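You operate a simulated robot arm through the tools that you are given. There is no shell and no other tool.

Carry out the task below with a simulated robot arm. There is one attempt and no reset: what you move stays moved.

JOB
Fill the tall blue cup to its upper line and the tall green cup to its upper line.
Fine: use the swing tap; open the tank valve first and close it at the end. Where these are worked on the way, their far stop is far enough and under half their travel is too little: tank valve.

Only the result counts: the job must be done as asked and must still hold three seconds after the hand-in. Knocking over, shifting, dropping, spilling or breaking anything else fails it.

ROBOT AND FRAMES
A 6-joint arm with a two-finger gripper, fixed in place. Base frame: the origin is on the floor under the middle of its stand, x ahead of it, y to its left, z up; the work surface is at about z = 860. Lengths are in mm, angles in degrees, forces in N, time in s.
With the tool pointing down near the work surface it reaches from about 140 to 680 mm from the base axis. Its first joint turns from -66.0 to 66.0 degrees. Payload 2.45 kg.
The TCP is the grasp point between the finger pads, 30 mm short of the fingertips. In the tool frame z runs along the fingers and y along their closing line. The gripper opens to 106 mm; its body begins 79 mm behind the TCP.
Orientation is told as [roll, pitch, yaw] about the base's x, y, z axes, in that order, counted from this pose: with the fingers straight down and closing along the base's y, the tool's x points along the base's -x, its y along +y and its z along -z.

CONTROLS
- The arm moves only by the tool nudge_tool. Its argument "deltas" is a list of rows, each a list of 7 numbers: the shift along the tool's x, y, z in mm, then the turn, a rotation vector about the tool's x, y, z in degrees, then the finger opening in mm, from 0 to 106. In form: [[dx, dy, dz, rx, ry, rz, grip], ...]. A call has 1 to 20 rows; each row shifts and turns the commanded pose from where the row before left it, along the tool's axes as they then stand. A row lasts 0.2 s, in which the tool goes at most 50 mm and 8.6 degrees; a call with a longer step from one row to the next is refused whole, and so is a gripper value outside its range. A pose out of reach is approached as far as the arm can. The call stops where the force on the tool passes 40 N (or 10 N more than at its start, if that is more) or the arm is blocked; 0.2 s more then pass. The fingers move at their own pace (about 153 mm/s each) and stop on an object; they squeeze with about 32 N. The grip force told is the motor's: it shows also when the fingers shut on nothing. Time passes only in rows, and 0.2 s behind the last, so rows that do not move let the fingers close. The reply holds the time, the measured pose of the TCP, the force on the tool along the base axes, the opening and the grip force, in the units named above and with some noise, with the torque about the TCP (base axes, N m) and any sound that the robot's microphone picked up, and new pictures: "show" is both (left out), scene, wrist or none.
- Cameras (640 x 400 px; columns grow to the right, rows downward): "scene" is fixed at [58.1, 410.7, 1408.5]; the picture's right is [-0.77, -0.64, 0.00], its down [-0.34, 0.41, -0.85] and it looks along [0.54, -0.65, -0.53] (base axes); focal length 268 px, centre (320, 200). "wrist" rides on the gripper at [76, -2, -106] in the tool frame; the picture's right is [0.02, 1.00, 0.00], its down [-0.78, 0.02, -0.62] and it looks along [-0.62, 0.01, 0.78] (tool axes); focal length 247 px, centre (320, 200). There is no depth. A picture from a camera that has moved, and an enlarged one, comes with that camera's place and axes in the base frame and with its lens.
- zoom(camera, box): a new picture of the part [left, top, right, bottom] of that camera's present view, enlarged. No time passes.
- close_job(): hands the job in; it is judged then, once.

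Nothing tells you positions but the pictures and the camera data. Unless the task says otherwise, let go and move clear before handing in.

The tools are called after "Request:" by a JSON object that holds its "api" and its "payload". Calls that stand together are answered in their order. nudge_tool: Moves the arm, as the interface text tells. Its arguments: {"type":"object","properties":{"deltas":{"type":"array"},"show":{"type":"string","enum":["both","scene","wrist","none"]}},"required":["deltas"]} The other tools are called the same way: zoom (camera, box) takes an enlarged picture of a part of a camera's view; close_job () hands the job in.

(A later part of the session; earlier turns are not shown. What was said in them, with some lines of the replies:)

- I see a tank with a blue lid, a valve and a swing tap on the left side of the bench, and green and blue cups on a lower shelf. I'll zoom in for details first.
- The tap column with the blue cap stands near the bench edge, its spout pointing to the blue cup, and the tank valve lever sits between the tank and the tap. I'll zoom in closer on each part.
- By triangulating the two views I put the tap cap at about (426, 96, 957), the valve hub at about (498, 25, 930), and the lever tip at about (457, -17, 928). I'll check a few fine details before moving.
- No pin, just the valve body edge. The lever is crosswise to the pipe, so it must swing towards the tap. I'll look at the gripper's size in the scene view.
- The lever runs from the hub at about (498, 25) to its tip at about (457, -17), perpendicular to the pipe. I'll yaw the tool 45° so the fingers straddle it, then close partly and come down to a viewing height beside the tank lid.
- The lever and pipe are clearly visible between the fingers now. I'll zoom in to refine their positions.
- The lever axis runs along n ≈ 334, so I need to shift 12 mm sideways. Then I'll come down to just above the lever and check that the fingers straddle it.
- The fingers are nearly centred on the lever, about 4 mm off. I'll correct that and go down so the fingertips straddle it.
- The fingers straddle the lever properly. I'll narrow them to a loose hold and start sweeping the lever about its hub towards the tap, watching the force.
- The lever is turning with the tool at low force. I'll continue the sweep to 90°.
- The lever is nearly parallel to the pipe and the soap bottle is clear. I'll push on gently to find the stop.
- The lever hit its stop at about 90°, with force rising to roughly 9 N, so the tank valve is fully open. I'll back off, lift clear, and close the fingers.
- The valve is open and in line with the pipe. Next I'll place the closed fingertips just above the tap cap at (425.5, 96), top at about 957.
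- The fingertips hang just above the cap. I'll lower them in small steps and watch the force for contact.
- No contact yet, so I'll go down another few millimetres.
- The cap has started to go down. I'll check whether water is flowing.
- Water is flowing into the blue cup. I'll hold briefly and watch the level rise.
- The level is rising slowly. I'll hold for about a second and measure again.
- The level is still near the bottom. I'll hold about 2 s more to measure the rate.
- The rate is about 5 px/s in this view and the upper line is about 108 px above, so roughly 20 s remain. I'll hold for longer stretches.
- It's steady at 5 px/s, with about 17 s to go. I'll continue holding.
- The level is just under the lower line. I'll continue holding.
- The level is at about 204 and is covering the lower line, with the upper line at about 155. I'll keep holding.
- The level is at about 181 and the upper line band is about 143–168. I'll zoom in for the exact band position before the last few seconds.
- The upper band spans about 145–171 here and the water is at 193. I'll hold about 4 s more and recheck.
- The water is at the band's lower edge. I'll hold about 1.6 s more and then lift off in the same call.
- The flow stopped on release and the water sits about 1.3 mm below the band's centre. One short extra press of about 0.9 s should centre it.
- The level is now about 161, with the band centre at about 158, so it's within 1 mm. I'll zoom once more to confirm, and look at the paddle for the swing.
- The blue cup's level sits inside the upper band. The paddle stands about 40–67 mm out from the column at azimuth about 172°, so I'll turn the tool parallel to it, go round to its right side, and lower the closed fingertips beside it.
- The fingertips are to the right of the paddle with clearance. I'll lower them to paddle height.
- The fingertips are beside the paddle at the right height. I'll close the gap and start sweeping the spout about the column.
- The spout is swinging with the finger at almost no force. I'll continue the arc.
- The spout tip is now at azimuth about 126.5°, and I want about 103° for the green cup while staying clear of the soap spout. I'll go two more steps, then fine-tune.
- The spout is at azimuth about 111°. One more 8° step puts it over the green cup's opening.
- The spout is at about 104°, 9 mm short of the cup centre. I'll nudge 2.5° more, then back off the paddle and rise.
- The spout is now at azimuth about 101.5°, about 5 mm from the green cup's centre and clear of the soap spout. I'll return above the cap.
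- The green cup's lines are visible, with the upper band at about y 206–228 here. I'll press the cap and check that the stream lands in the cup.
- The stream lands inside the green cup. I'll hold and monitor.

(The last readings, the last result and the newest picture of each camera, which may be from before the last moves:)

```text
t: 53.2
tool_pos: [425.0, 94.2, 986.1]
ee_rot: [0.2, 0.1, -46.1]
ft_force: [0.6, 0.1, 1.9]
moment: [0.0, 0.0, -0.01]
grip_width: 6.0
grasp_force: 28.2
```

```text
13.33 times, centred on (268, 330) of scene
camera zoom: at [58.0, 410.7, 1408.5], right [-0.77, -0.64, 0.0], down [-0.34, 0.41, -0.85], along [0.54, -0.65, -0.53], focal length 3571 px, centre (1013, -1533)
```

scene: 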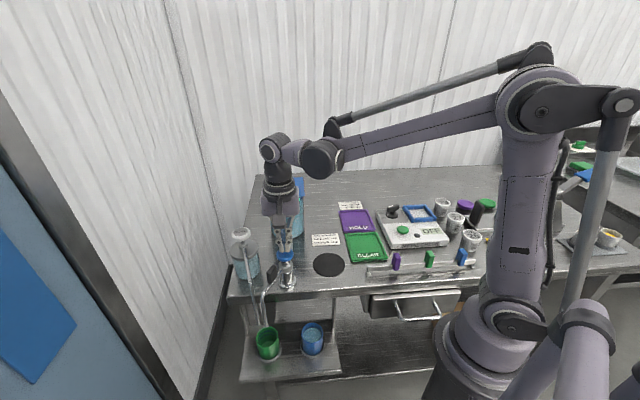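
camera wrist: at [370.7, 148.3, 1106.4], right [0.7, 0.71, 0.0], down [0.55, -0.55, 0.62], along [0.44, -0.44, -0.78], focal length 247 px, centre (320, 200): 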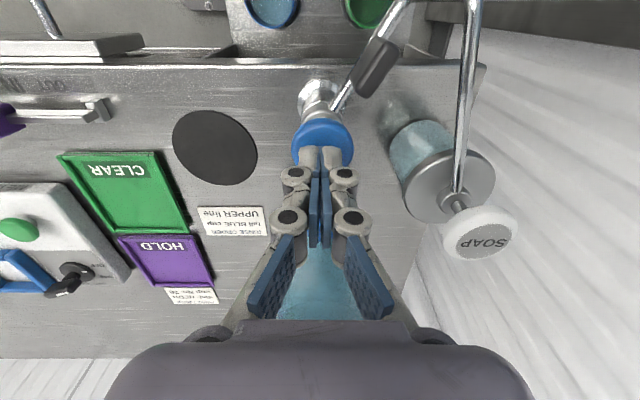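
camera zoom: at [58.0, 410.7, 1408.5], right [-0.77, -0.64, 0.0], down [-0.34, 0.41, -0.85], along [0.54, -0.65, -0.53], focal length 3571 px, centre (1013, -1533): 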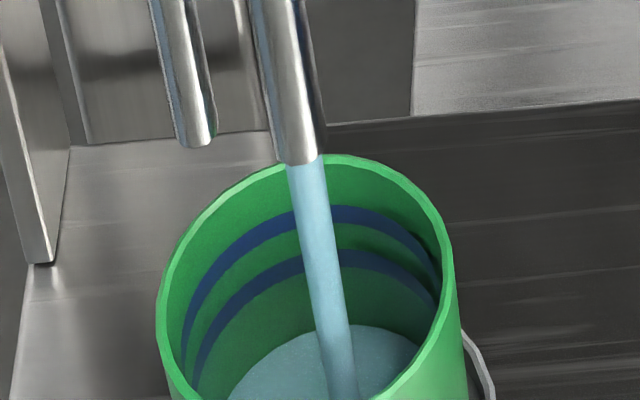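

It's rising as expected. I'll continue holding.

Request:
{"api": "nudge_tool", "payload": {"deltas": [[0, 0, 0, 0, 0, 0, 0], [0, 0, 0, 0, 0, 0, 0], [0, 0, 0, 0, 0, 0, 0], [0, 0, 0, 0, 0, 0, 0], [0, 0, 0, 0, 0, 0, 0], [0, 0, 0, 0, 0, 0, 0], [0, 0, 0, 0, 0, 0, 0], [0, 0, 0, 0, 0, 0, 0], [0, 0, 0, 0, 0, 0, 0], [0, 0, 0, 0, 0, 0, 0], [0, 0, 0, 0, 0, 0, 0], [0, 0, 0, 0, 0, 0, 0], [0, 0, 0, 0, 0, 0, 0], [0, 0, 0, 0, 0, 0, 0], [0, 0, 0, 0, 0, 0, 0], [0, 0, 0, 0, 0, 0, 0], [0, 0, 0, 0, 0, 0, 0], [0, 0, 0, 0, 0, 0, 0], [0, 0, 0, 0, 0, 0, 0], [0, 0, 0, 0, 0, 0, 0]], "show": "none"}}

Request:
{"api": "zoom", "payload": {"camera": "scene", "box": [244, 315, 292, 345]}}

```text
t: 57.4
tool_pos: [424.6, 94.5, 985.0]
ee_rot: [0.1, 0.0, -46.1]
ft_force: [0.1, 0.0, 2.4]
moment: [-0.01, 0.02, -0.03]
grip_width: 6.1
grasp_force: 28.9
```

```text
13.33 times, centred on (268, 330) of scene
camera zoom: at [58.0, 410.7, 1408.5], right [-0.77, -0.64, 0.0], down [-0.34, 0.41, -0.85], along [0.54, -0.65, -0.53], focal length 3571 px, centre (1013, -1533)
```

zoom: 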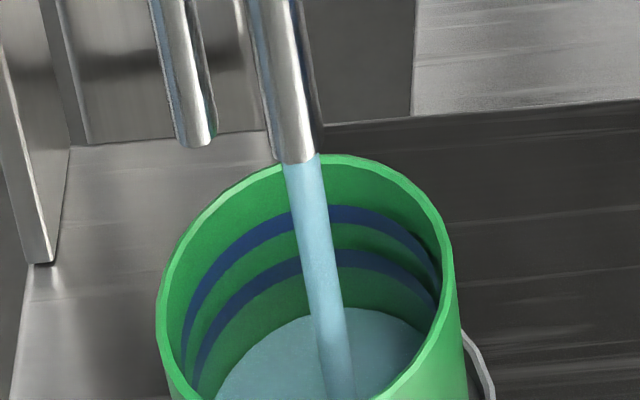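

The spout creeps slightly towards the cup centre while I press, which is harmless so far. The level is about 307, so I'll continue.

Request:
{"api": "nudge_tool", "payload": {"deltas": [[0, 0, 0, 0, 0, 0, 0], [0, 0, 0, 0, 0, 0, 0], [0, 0, 0, 0, 0, 0, 0], [0, 0, 0, 0, 0, 0, 0], [0, 0, 0, 0, 0, 0, 0], [0, 0, 0, 0, 0, 0, 0], [0, 0, 0, 0, 0, 0, 0], [0, 0, 0, 0, 0, 0, 0], [0, 0, 0, 0, 0, 0, 0], [0, 0, 0, 0, 0, 0, 0], [0, 0, 0, 0, 0, 0, 0], [0, 0, 0, 0, 0, 0, 0], [0, 0, 0, 0, 0, 0, 0], [0, 0, 0, 0, 0, 0, 0], [0, 0, 0, 0, 0, 0, 0], [0, 0, 0, 0, 0, 0, 0], [0, 0, 0, 0, 0, 0, 0], [0, 0, 0, 0, 0, 0, 0], [0, 0, 0, 0, 0, 0, 0], [0, 0, 0, 0, 0, 0, 0]], "show": "none"}}

Request:
{"api": "zoom", "payload": {"camera": "scene", "box": [244, 315, 292, 345]}}

```text
t: 61.6
tool_pos: [425.4, 95.7, 985.5]
ee_rot: [0.1, 0.0, -46.1]
ft_force: [-0.3, 0.4, 1.3]
moment: [0.01, 0.06, 0.03]
grip_width: 5.9
grasp_force: 28.5
```

```text
13.33 times, centred on (268, 330) of scene
camera zoom: at [58.0, 410.7, 1408.5], right [-0.77, -0.64, 0.0], down [-0.34, 0.41, -0.85], along [0.54, -0.65, -0.53], focal length 3571 px, centre (1013, -1533)
```

zoom: 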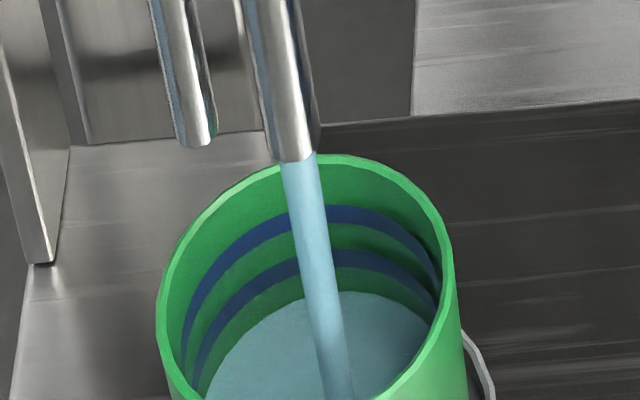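

The level is about 291, with the target at about 217. I'll continue.

Request:
{"api": "nudge_tool", "payload": {"deltas": [[0, 0, 0, 0, 0, 0, 0], [0, 0, 0, 0, 0, 0, 0], [0, 0, 0, 0, 0, 0, 0], [0, 0, 0, 0, 0, 0, 0], [0, 0, 0, 0, 0, 0, 0], [0, 0, 0, 0, 0, 0, 0], [0, 0, 0, 0, 0, 0, 0], [0, 0, 0, 0, 0, 0, 0], [0, 0, 0, 0, 0, 0, 0], [0, 0, 0, 0, 0, 0, 0], [0, 0, 0, 0, 0, 0, 0], [0, 0, 0, 0, 0, 0, 0], [0, 0, 0, 0, 0, 0, 0], [0, 0, 0, 0, 0, 0, 0], [0, 0, 0, 0, 0, 0, 0], [0, 0, 0, 0, 0, 0, 0], [0, 0, 0, 0, 0, 0, 0], [0, 0, 0, 0, 0, 0, 0], [0, 0, 0, 0, 0, 0, 0], [0, 0, 0, 0, 0, 0, 0]], "show": "none"}}

Request:
{"api": "zoom", "payload": {"camera": "scene", "box": [244, 315, 292, 345]}}

```text
t: 65.8
tool_pos: [424.9, 94.7, 986.4]
ee_rot: [0.1, 0.0, -46.2]
ft_force: [0.8, 0.9, 1.6]
moment: [0.0, 0.0, -0.02]
grip_width: 6.1
grasp_force: 28.4
```

```text
13.33 times, centred on (268, 330) of scene
camera zoom: at [58.0, 410.7, 1408.5], right [-0.77, -0.64, 0.0], down [-0.34, 0.41, -0.85], along [0.54, -0.65, -0.53], focal length 3571 px, centre (1013, -1533)
```

zoom: 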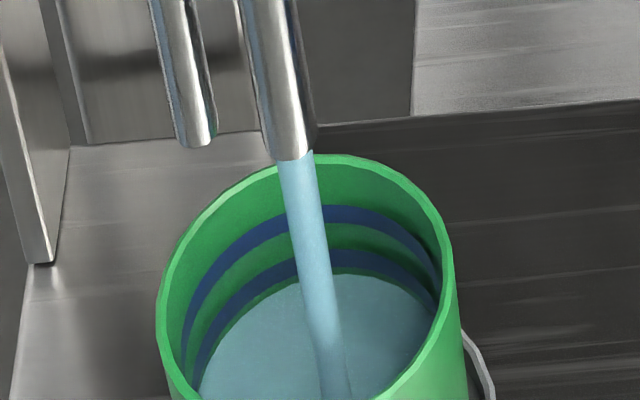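

The level is about 275 and reaching the lower band. I'll continue.

Request:
{"api": "nudge_tool", "payload": {"deltas": [[0, 0, 0, 0, 0, 0, 0], [0, 0, 0, 0, 0, 0, 0], [0, 0, 0, 0, 0, 0, 0], [0, 0, 0, 0, 0, 0, 0], [0, 0, 0, 0, 0, 0, 0], [0, 0, 0, 0, 0, 0, 0], [0, 0, 0, 0, 0, 0, 0], [0, 0, 0, 0, 0, 0, 0], [0, 0, 0, 0, 0, 0, 0], [0, 0, 0, 0, 0, 0, 0], [0, 0, 0, 0, 0, 0, 0], [0, 0, 0, 0, 0, 0, 0], [0, 0, 0, 0, 0, 0, 0], [0, 0, 0, 0, 0, 0, 0], [0, 0, 0, 0, 0, 0, 0], [0, 0, 0, 0, 0, 0, 0], [0, 0, 0, 0, 0, 0, 0], [0, 0, 0, 0, 0, 0, 0], [0, 0, 0, 0, 0, 0, 0], [0, 0, 0, 0, 0, 0, 0]], "show": "none"}}

Request:
{"api": "zoom", "payload": {"camera": "scene", "box": [244, 315, 292, 345]}}

```text
t: 70.0
tool_pos: [425.2, 95.0, 987.1]
ee_rot: [0.1, 0.0, -46.1]
ft_force: [0.1, 0.2, 2.1]
moment: [-0.01, 0.01, 0.02]
grip_width: 5.9
grasp_force: 29.0
```

```text
13.33 times, centred on (268, 330) of scene
camera zoom: at [58.0, 410.7, 1408.5], right [-0.77, -0.64, 0.0], down [-0.34, 0.41, -0.85], along [0.54, -0.65, -0.53], focal length 3571 px, centre (1013, -1533)
```

zoom: 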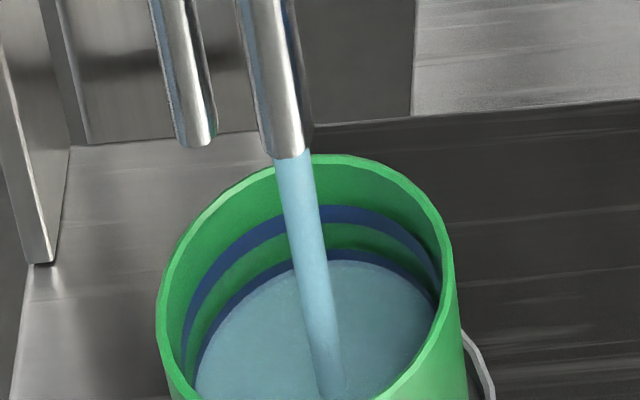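

The level is about 260, inside the lower band. I'll continue holding.

Request:
{"api": "nudge_tool", "payload": {"deltas": [[0, 0, 0, 0, 0, 0, 0], [0, 0, 0, 0, 0, 0, 0], [0, 0, 0, 0, 0, 0, 0], [0, 0, 0, 0, 0, 0, 0], [0, 0, 0, 0, 0, 0, 0], [0, 0, 0, 0, 0, 0, 0], [0, 0, 0, 0, 0, 0, 0], [0, 0, 0, 0, 0, 0, 0], [0, 0, 0, 0, 0, 0, 0], [0, 0, 0, 0, 0, 0, 0], [0, 0, 0, 0, 0, 0, 0], [0, 0, 0, 0, 0, 0, 0], [0, 0, 0, 0, 0, 0, 0], [0, 0, 0, 0, 0, 0, 0], [0, 0, 0, 0, 0, 0, 0], [0, 0, 0, 0, 0, 0, 0], [0, 0, 0, 0, 0, 0, 0], [0, 0, 0, 0, 0, 0, 0], [0, 0, 0, 0, 0, 0, 0], [0, 0, 0, 0, 0, 0, 0]], "show": "none"}}

Request:
{"api": "zoom", "payload": {"camera": "scene", "box": [244, 315, 292, 345]}}

```text
t: 74.2
tool_pos: [425.6, 95.1, 986.2]
ee_rot: [0.1, -0.1, -46.1]
ft_force: [-0.4, 0.5, 1.8]
moment: [0.01, 0.03, 0.0]
grip_width: 6.3
grasp_force: 28.8
```

```text
13.33 times, centred on (268, 330) of scene
camera zoom: at [58.0, 410.7, 1408.5], right [-0.77, -0.64, 0.0], down [-0.34, 0.41, -0.85], along [0.54, -0.65, -0.53], focal length 3571 px, centre (1013, -1533)
```

zoom: 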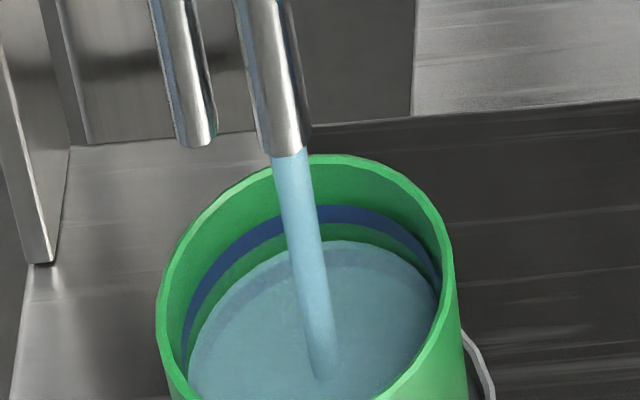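

The level is about 241, with the upper band at about 206–227. I'll zoom for a more precise reading.

Request:
{"api": "zoom", "payload": {"camera": "scene", "box": [252, 324, 284, 344]}}

```text
16.00 times, centred on (268, 334) of scene
camera zoom: at [58.0, 410.7, 1408.5], right [-0.77, -0.64, 0.0], down [-0.34, 0.41, -0.85], along [0.54, -0.65, -0.53], focal length 4285 px, centre (1152, -1944)
```

zoom: 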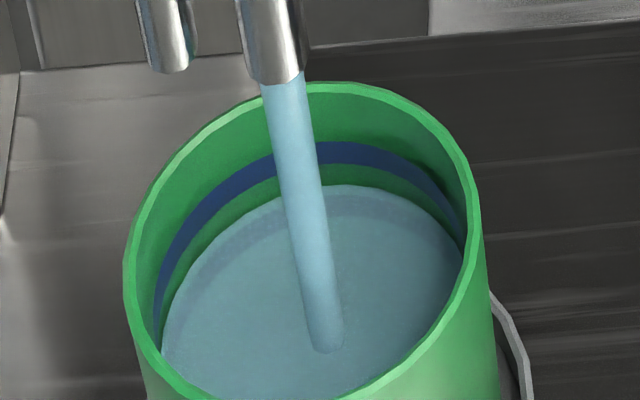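

At this scale the band is 141–165 and the water is at 185. I'll hold about 3.4 s and recheck.

Request:
{"api": "nudge_tool", "payload": {"deltas": [[0, 0, 0, 0, 0, 0, 0], [0, 0, 0, 0, 0, 0, 0], [0, 0, 0, 0, 0, 0, 0], [0, 0, 0, 0, 0, 0, 0], [0, 0, 0, 0, 0, 0, 0], [0, 0, 0, 0, 0, 0, 0], [0, 0, 0, 0, 0, 0, 0], [0, 0, 0, 0, 0, 0, 0], [0, 0, 0, 0, 0, 0, 0], [0, 0, 0, 0, 0, 0, 0], [0, 0, 0, 0, 0, 0, 0], [0, 0, 0, 0, 0, 0, 0], [0, 0, 0, 0, 0, 0, 0], [0, 0, 0, 0, 0, 0, 0], [0, 0, 0, 0, 0, 0, 0], [0, 0, 0, 0, 0, 0, 0]], "show": "none"}}

Request:
{"api": "zoom", "payload": {"camera": "scene", "box": [252, 324, 284, 344]}}

```text
t: 77.6
tool_pos: [426.1, 94.8, 986.9]
ee_rot: [0.2, 0.0, -46.0]
ft_force: [0.5, -0.2, 2.1]
moment: [-0.03, -0.01, 0.01]
grip_width: 6.1
grasp_force: 29.3
```

```text
16.00 times, centred on (268, 334) of scene
camera zoom: at [58.0, 410.7, 1408.5], right [-0.77, -0.64, 0.0], down [-0.34, 0.41, -0.85], along [0.54, -0.65, -0.53], focal length 4285 px, centre (1152, -1944)
```

zoom: 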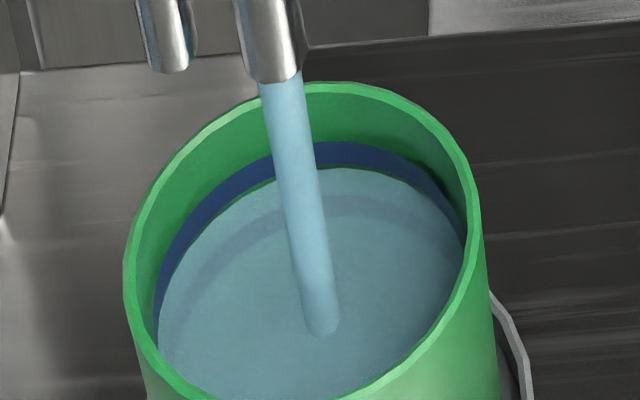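

The water is about 2 px below the band. I'll hold 2.4 s more and then lift off.

Request:
{"api": "nudge_tool", "payload": {"deltas": [[0, 0, 0, 0, 0, 0, 0], [0, 0, 0, 0, 0, 0, 0], [0, 0, 0, 0, 0, 0, 0], [0, 0, 0, 0, 0, 0, 0], [0, 0, 0, 0, 0, 0, 0], [0, 0, 0, 0, 0, 0, 0], [0, 0, 0, 0, 0, 0, 0], [0, 0, 0, 0, 0, 0, 0], [0, 0, 0, 0, 0, 0, 0], [0, 0, 0, 0, 0, 0, 0], [0, 0, 0, 0, 0, 0, 0], [0, 0, 0, 0, 0, 0, 0], [0, 0, -12, 0, 0, 0, 0], [0, 0, -30, 0, 0, 0, 0]], "show": "scene"}}

Request:
{"api": "zoom", "payload": {"camera": "scene", "box": [252, 324, 284, 344]}}

Request:
{"api": "zoom", "payload": {"camera": "scene", "box": [300, 320, 332, 340]}}

```text
t: 80.6
tool_pos: [424.2, 94.0, 1028.4]
ee_rot: [0.1, 0.0, -46.1]
ft_force: [-0.5, 0.0, 0.6]
moment: [0.01, -0.02, 0.0]
grip_width: 0.1
grasp_force: 28.0
```

scene: 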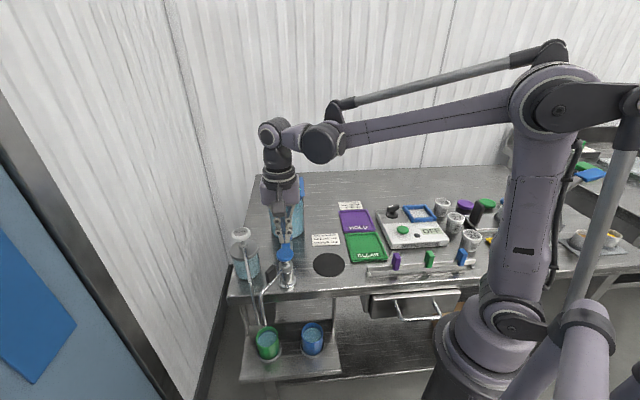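

```text
16.00 times, centred on (268, 334) of scene
camera zoom: at [58.0, 410.7, 1408.5], right [-0.77, -0.64, 0.0], down [-0.34, 0.41, -0.85], along [0.54, -0.65, -0.53], focal length 4285 px, centre (1152, -1944)
```

zoom: 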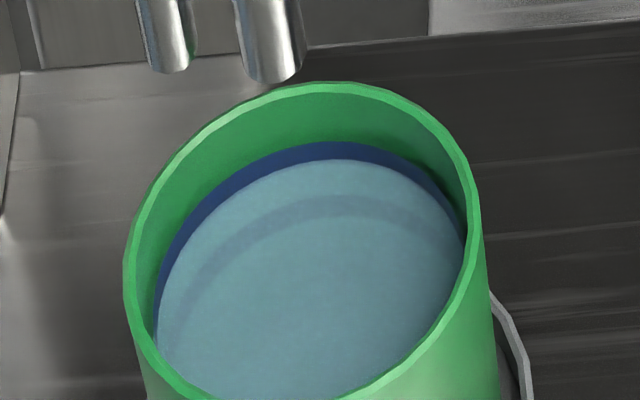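

```text
16.00 times, centred on (316, 330) of scene
camera zoom: at [58.0, 410.7, 1408.5], right [-0.77, -0.64, 0.0], down [-0.34, 0.41, -0.85], along [0.54, -0.65, -0.53], focal length 4285 px, centre (384, -1880)
```

zoom: 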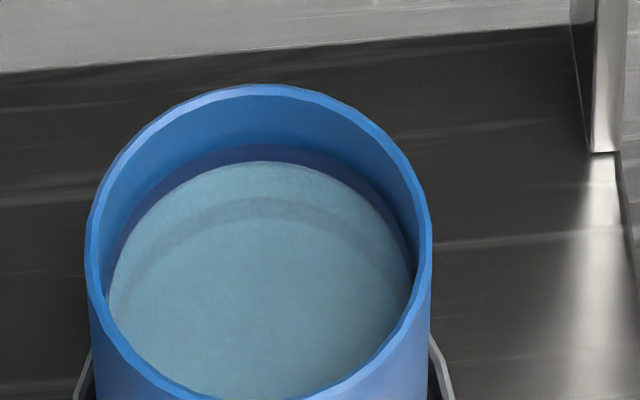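

The green water is about 1 mm below the band's centre. One short press of about 1 s should match it to the line.

Request:
{"api": "nudge_tool", "payload": {"deltas": [[0, 0, 30, 0, 0, 0, 0], [0, 0, 12, 0, 0, 0, 0], [0, 0, 0, 0, 0, 0, 0], [0, 0, 0, 0, 0, 0, 0], [0, 0, 0, 0, 0, 0, 0], [0, 0, 0, 0, 0, 0, 0], [0, 0, 0, 0, 0, 0, 0], [0, 0, -12, 0, 0, 0, 0], [0, 0, -30, 0, 0, 0, 0]], "show": "both"}}

Request:
{"api": "zoom", "payload": {"camera": "scene", "box": [252, 324, 284, 344]}}

```text
t: 82.6
tool_pos: [423.3, 92.1, 1030.9]
ee_rot: [0.1, 0.0, -46.1]
ft_force: [-0.1, 0.1, 0.2]
moment: [0.02, 0.0, 0.03]
grip_width: 0.0
grasp_force: 28.2
camera wrist: at [367.9, 146.5, 1137.4], right [0.71, 0.71, 0.0], down [0.55, -0.55, 0.62], along [0.44, -0.44, -0.78], focal length 247 px, centre (320, 200)
```

scene: 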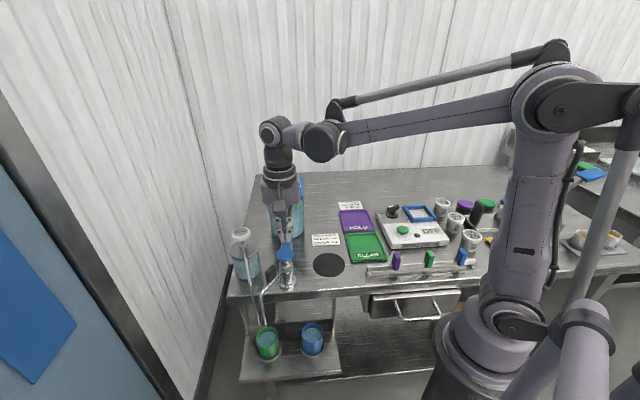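
wrist: 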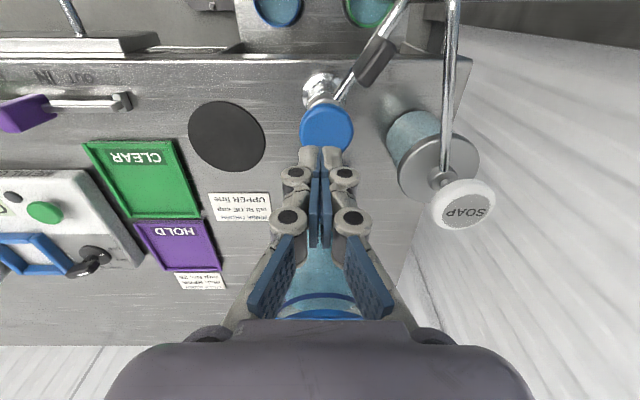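

```text
16.00 times, centred on (268, 334) of scene
camera zoom: at [58.0, 410.7, 1408.5], right [-0.77, -0.64, 0.0], down [-0.34, 0.41, -0.85], along [0.54, -0.65, -0.53], focal length 4285 px, centre (1152, -1944)
```

zoom: 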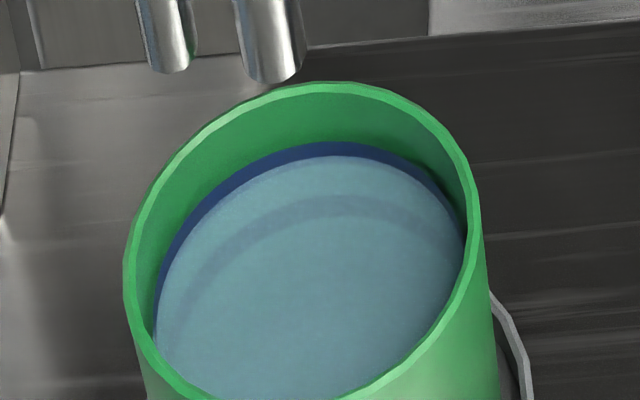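

The green cup's water is now at the middle of its upper band. To close the tank valve, I'll move back over the lever tip, open the fingers, and check alignment.

Request:
{"api": "nudge_tool", "payload": {"deltas": [[0, 0, -25, 0, 0, 0, 0], [-24.7, 1.3, 0, 0, 0, 0, 20], [-24.7, 1.3, 0, 0, 0, 0, 36], [0, 0, 0, 0, 0, 0, 36], [0, 0, 40, 0, 0, 0, 36], [0, 0, 40, 0, 0, 0, 36], [0, 0, 0, 0, 0, 0, 36]], "show": "both"}}

Request:
{"api": "zoom", "payload": {"camera": "wrist", "box": [240, 80, 400, 260]}}

Request:
{"api": "zoom", "payload": {"camera": "scene", "box": [250, 205, 330, 255]}}

```text
t: 84.2
tool_pos: [463.4, 60.7, 976.5]
ee_rot: [0.1, 0.0, -46.1]
ft_force: [0.4, -0.1, -0.8]
moment: [-0.03, 0.01, 0.0]
grip_width: 35.9
grasp_force: 0.1
camera wrist: at [406.0, 113.9, 1082.8], right [0.71, 0.71, 0.0], down [0.55, -0.55, 0.62], along [0.44, -0.44, -0.78], focal length 247 px, centre (320, 200)
```

scene: 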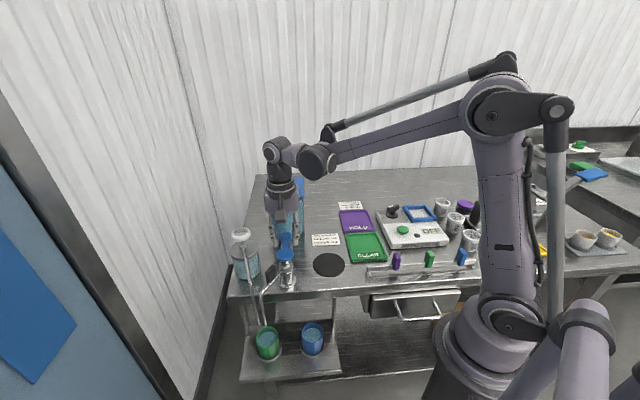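
wrist: 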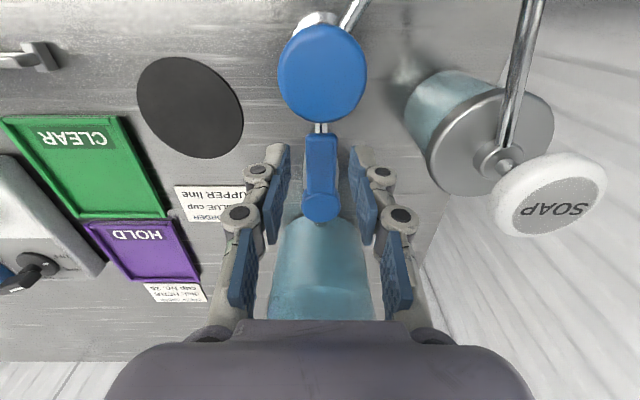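

```text
2.22 times, centred on (320, 170) of wrist
camera zoom: at [406.0, 113.9, 1082.8], right [0.71, 0.71, 0.0], down [0.55, -0.55, 0.62], along [0.44, -0.44, -0.78], focal length 549 px, centre (320, 267)
```

zoom: 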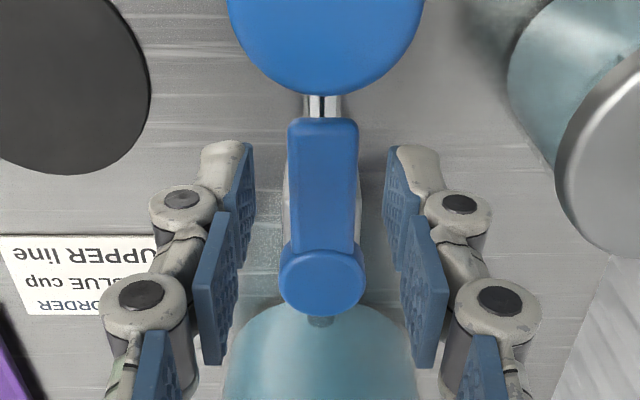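

```text
8.00 times, centred on (290, 230) of scene
camera zoom: at [58.1, 410.7, 1408.5], right [-0.77, -0.64, 0.0], down [-0.34, 0.41, -0.85], along [0.54, -0.65, -0.53], focal length 2143 px, centre (560, -40)
```

zoom: 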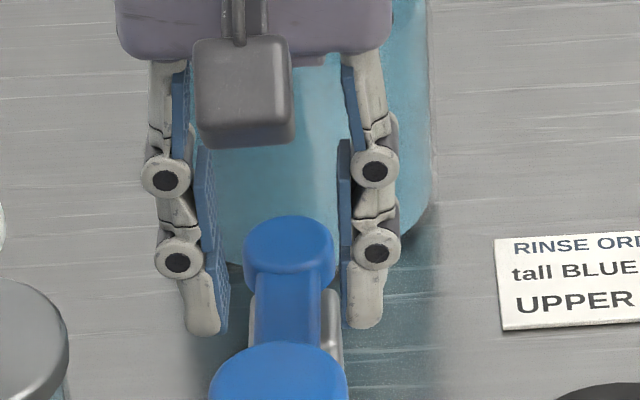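

The fingers are centred over the lever. I'll go down, hold it loosely, and sweep it back towards the closed position.

Request:
{"api": "nudge_tool", "payload": {"deltas": [[0, 0, 15, 0, 0, 0, 36], [0, 0, 14, 0, 0, 0, 36], [0, 0, 0, 0, 0, 0, 25], [-0.4, -6.66, 0, 0, 0, -7.5, 25], [-0.4, -6.66, 0, 0, 0, -7.5, 25], [-0.4, -6.66, 0, 0, 0, -7.5, 25], [-0.4, -6.66, 0, 0, 0, -7.5, 25]], "show": "both"}}

```text
t: 85.8
tool_pos: [448.1, 36.5, 945.3]
ee_rot: [0.2, -0.2, -15.9]
ft_force: [1.3, 1.1, -1.6]
moment: [0.01, -0.02, 0.04]
grip_width: 26.6
grasp_force: 0.9
camera wrist: at [372.2, 56.4, 1051.9], right [0.25, 0.97, 0.0], down [0.76, -0.2, 0.62], along [0.6, -0.16, -0.78], focal length 247 px, centre (320, 200)
```

scene: 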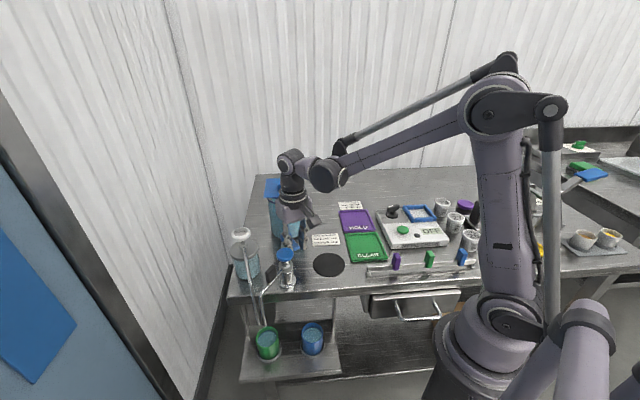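
wrist: 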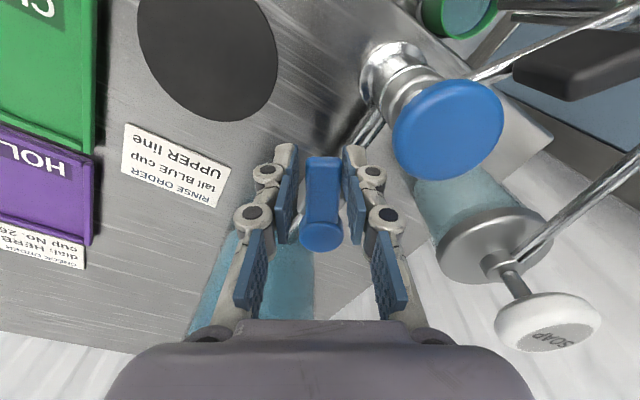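

The lever is turning back with the tool. I'll continue the sweep towards the closed stop.

Request:
{"api": "nudge_tool", "payload": {"deltas": [[-0.4, -6.66, 0, 0, 0, -7.5, 25], [-0.4, -6.66, 0, 0, 0, -7.5, 25], [-0.4, -6.66, 0, 0, 0, -7.5, 25], [-0.4, -6.66, 0, 0, 0, -7.5, 25], [-0.4, -6.66, 0, 0, 0, -7.5, 25], [-0.4, -6.66, 0, 0, 0, -7.5, 25], [-0.4, -6.66, 0, 0, 0, -7.5, 25]], "show": "both"}}

Request:
{"api": "zoom", "payload": {"camera": "wrist", "box": [200, 80, 440, 260]}}

```text
t: 87.4
tool_pos: [456.2, -8.3, 944.3]
ee_rot: [0.0, -0.2, 36.6]
ft_force: [-0.9, 1.6, -0.1]
moment: [0.04, 0.02, 0.03]
grip_width: 26.4
grasp_force: 0.3
camera wrist: at [393.9, -54.8, 1051.4], right [-0.61, 0.79, 0.0], down [0.62, 0.48, 0.62], along [0.49, 0.38, -0.78], focal length 247 px, centre (320, 200)
```

scene: 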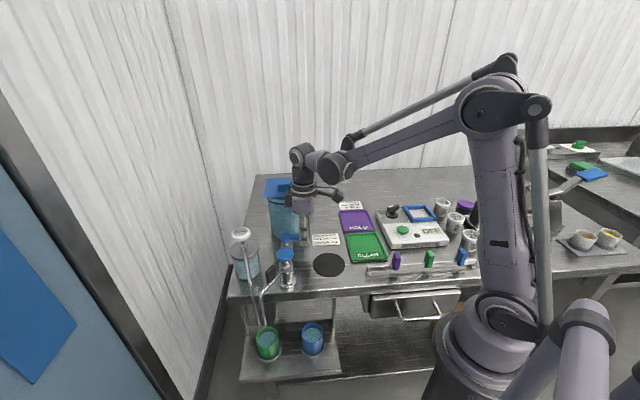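
wrist: 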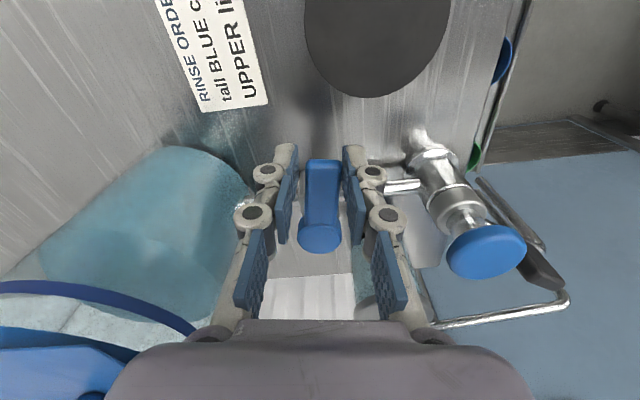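

```text
2.22 times, centred on (320, 170) of wrist
camera zoom: at [393.9, -54.8, 1051.4], right [-0.61, 0.79, 0.0], down [0.62, 0.48, 0.62], along [0.49, 0.38, -0.78], focal length 549 px, centre (320, 267)
```

zoom: 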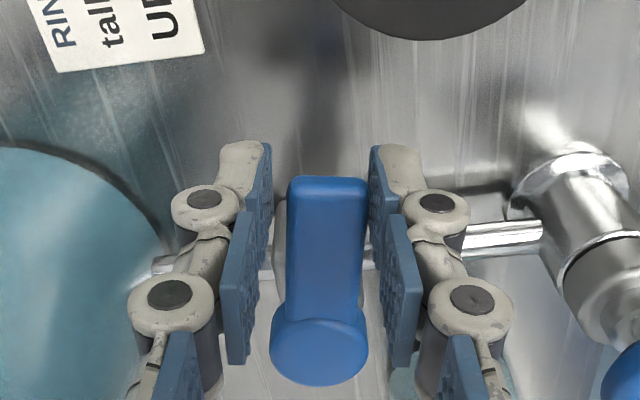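

There are about 8° left to the closed position. I'll push gently to the stop while watching the force.

Request:
{"api": "nudge_tool", "payload": {"deltas": [[-0.4, -6.66, 0, 0, 0, -7.5, 25], [-0.2, -4, 0, 0, 0, -4.5, 25], [0, -2.2, 0, 0, 0, -2.5, 25], [0, 0, 0, 0, 0, 0, 25]], "show": "both"}}

Request:
{"api": "zoom", "payload": {"camera": "wrist", "box": [200, 80, 440, 260]}}

Request:
{"api": "zoom", "payload": {"camera": "scene", "box": [262, 200, 342, 250]}}

```text
t: 88.4
tool_pos: [462.0, -16.0, 945.1]
ee_rot: [0.0, -0.2, 51.1]
ft_force: [-4.2, 6.1, 1.0]
moment: [0.12, 0.11, -0.04]
grip_width: 30.0
grasp_force: 3.4
camera wrist: at [414.7, -76.7, 1051.0], right [-0.79, 0.61, 0.0], down [0.48, 0.62, 0.62], along [0.38, 0.49, -0.78], focal length 247 px, centre (320, 200)
```

scene: 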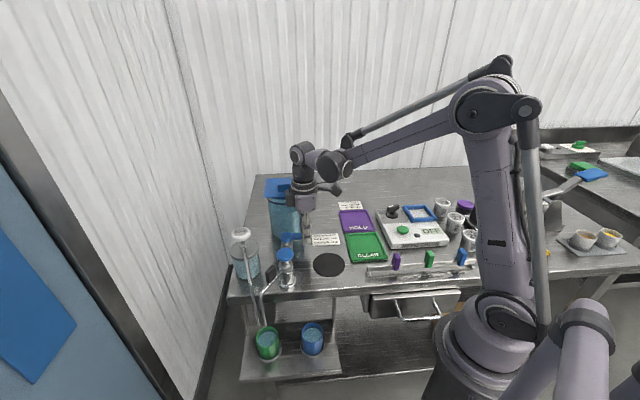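
wrist: 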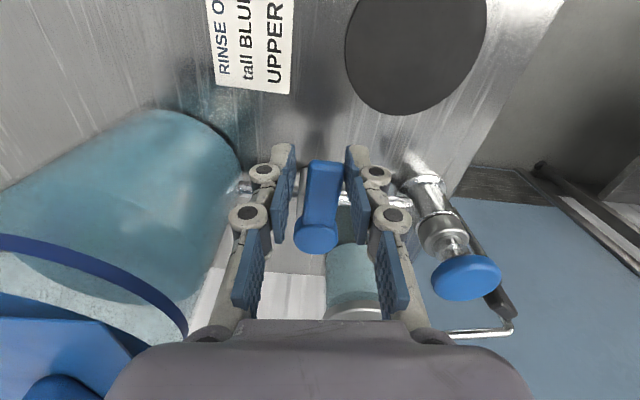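

```text
2.22 times, centred on (320, 170) of wrist
camera zoom: at [414.7, -76.7, 1051.0], right [-0.79, 0.61, 0.0], down [0.48, 0.62, 0.62], along [0.38, 0.49, -0.78], focal length 549 px, centre (320, 267)
```

zoom: 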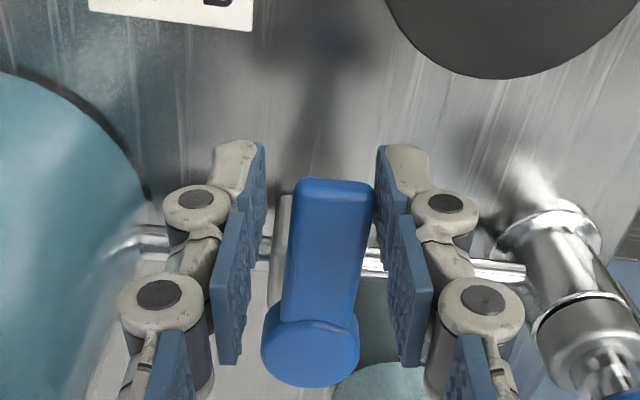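

```text
8.00 times, centred on (302, 225) of scene
camera zoom: at [57.9, 410.9, 1408.4], right [-0.77, -0.64, 0.0], down [-0.34, 0.41, -0.85], along [0.54, -0.65, -0.53], focal length 2143 px, centre (464, 0)
```

zoom: 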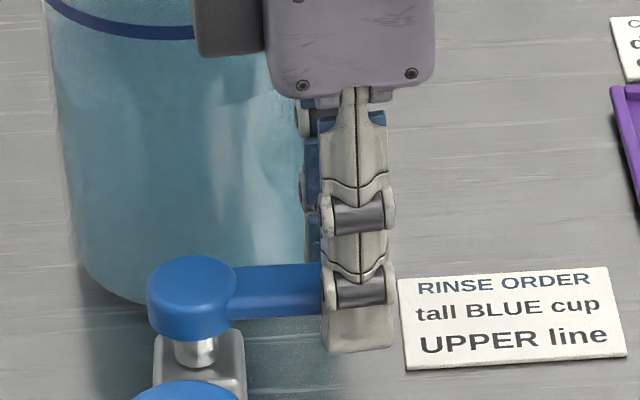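

The lever is back at its closed stop, with force at about 7 N and the same pose as at the start. I'll back off, open slightly and lift straight up.

Request:
{"api": "nudge_tool", "payload": {"deltas": [[0, 4, 0, 0, 0, 6, 34], [0, 0, -20, 0, 0, 0, 34], [0, 0, -40, 0, 0, 0, 34], [0, 0, -45, 0, 0, 0, 34], [0, 12, -45, 0, 0, 0, 34], [0, 20, -40, 0, 0, 0, 34], [0, 0, 0, 0, 0, 0, 34]], "show": "both"}}

Request:
{"api": "zoom", "payload": {"camera": "scene", "box": [230, 220, 340, 290]}}

Request:
{"api": "zoom", "payload": {"camera": "scene", "box": [240, 310, 340, 372]}}

Request:
{"api": "zoom", "payload": {"camera": "scene", "box": [252, 324, 284, 344]}}

Request:
{"api": "zoom", "payload": {"camera": "scene", "box": [300, 320, 332, 340]}}

```text
t: 90.0
tool_pos: [439.1, 7.8, 1136.5]
ee_rot: [0.0, -0.1, 45.0]
ft_force: [-0.4, 0.5, 0.2]
moment: [-0.04, -0.05, 0.04]
grip_width: 34.1
grasp_force: 0.0
camera wrist: at [384.8, -47.0, 1243.2], right [-0.72, 0.69, 0.0], down [0.54, 0.56, 0.62], along [0.43, 0.45, -0.78], focal length 247 px, centre (320, 200)
```

scene: 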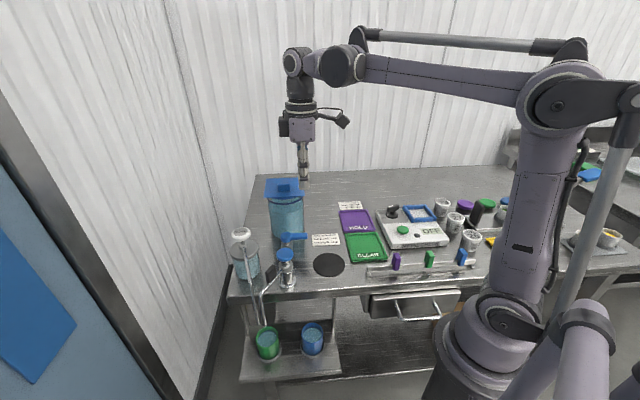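
wrist: 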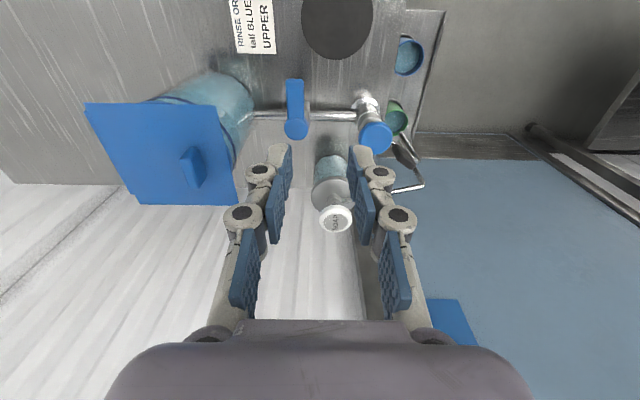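

```text
5.71 times, centred on (285, 255) of scene
camera zoom: at [58.0, 410.7, 1408.5], right [-0.77, -0.64, 0.0], down [-0.34, 0.41, -0.85], along [0.54, -0.65, -0.53], focal length 1530 px, centre (520, -114)
```

zoom: 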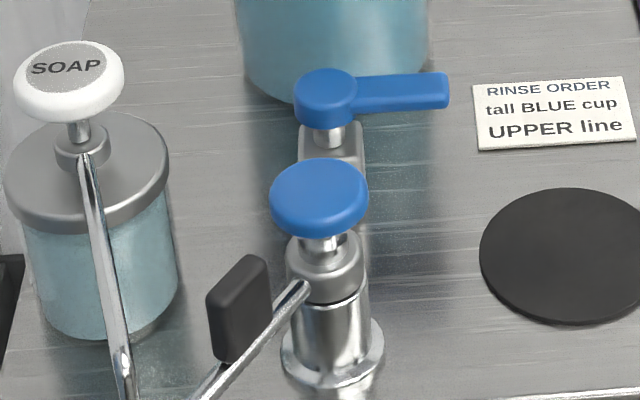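

```text
6.40 times, centred on (290, 341) of scene
camera zoom: at [58.0, 410.7, 1408.5], right [-0.77, -0.64, 0.0], down [-0.34, 0.41, -0.85], along [0.54, -0.65, -0.53], focal length 1714 px, centre (512, -702)
```

zoom: 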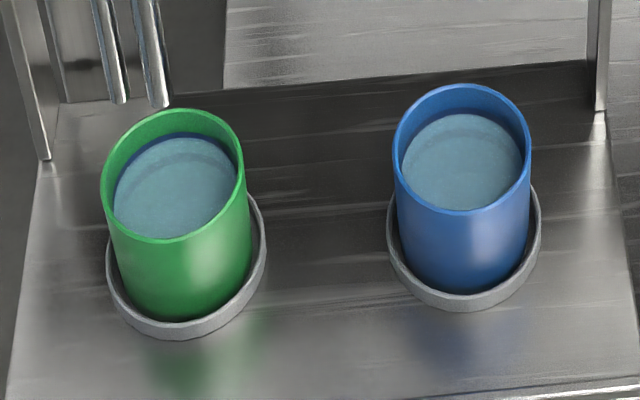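

```text
16.00 times, centred on (268, 334) of scene
camera zoom: at [58.0, 410.7, 1408.5], right [-0.77, -0.64, 0.0], down [-0.34, 0.41, -0.85], along [0.54, -0.65, -0.53], focal length 4285 px, centre (1152, -1944)
```

zoom: 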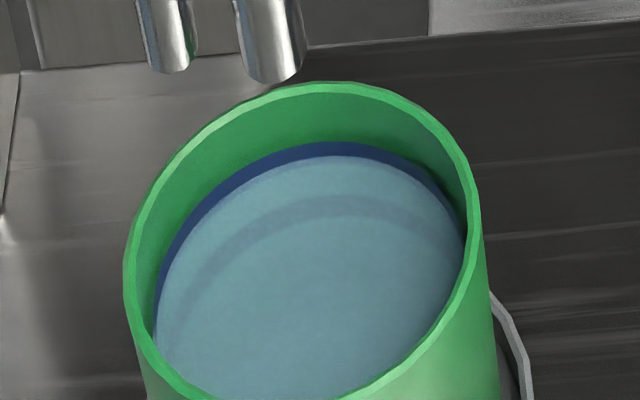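

```text
16.00 times, centred on (316, 330) of scene
camera zoom: at [58.0, 410.7, 1408.5], right [-0.77, -0.64, 0.0], down [-0.34, 0.41, -0.85], along [0.54, -0.65, -0.53], focal length 4285 px, centre (384, -1880)
```

zoom: 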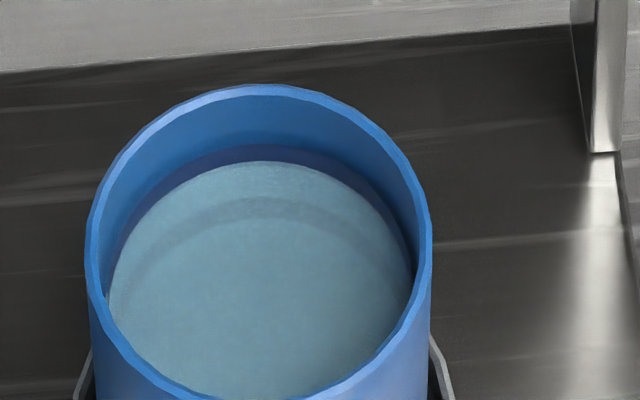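

Both cups sit at their upper lines, no water is flowing, the tank valve is back at its closed stop, and the arm is clear. I'll hand the job in.

Request:
{"api": "close_job", "payload": {}}

```text
The job is handed in.
```

The tall blue cup and the tall green cup are each filled to their upper line, and I've handed the job in. No verdict came back with the hand-in.

- **Levels:** in the last pictures, the water in both cups is inside the upper line band. The blue cup is slightly below the middle of its band, by less than 1 mm, and the green cup is close to the middle. Both levels were steady after the tap was released.
- **Tank valve:** I turned it to its far stop before filling. Afterwards I pushed it back to its closed stop, in the same position as at the start.
- **Swing tap:** the spout now points over the green cup, next to the soap spout but not touching it. No water was flowing when I finished.
- **Surroundings:** I saw no spilled water, and nothing around the tap looked knocked or moved. The gripper was empty and raised well clear before the hand-in.
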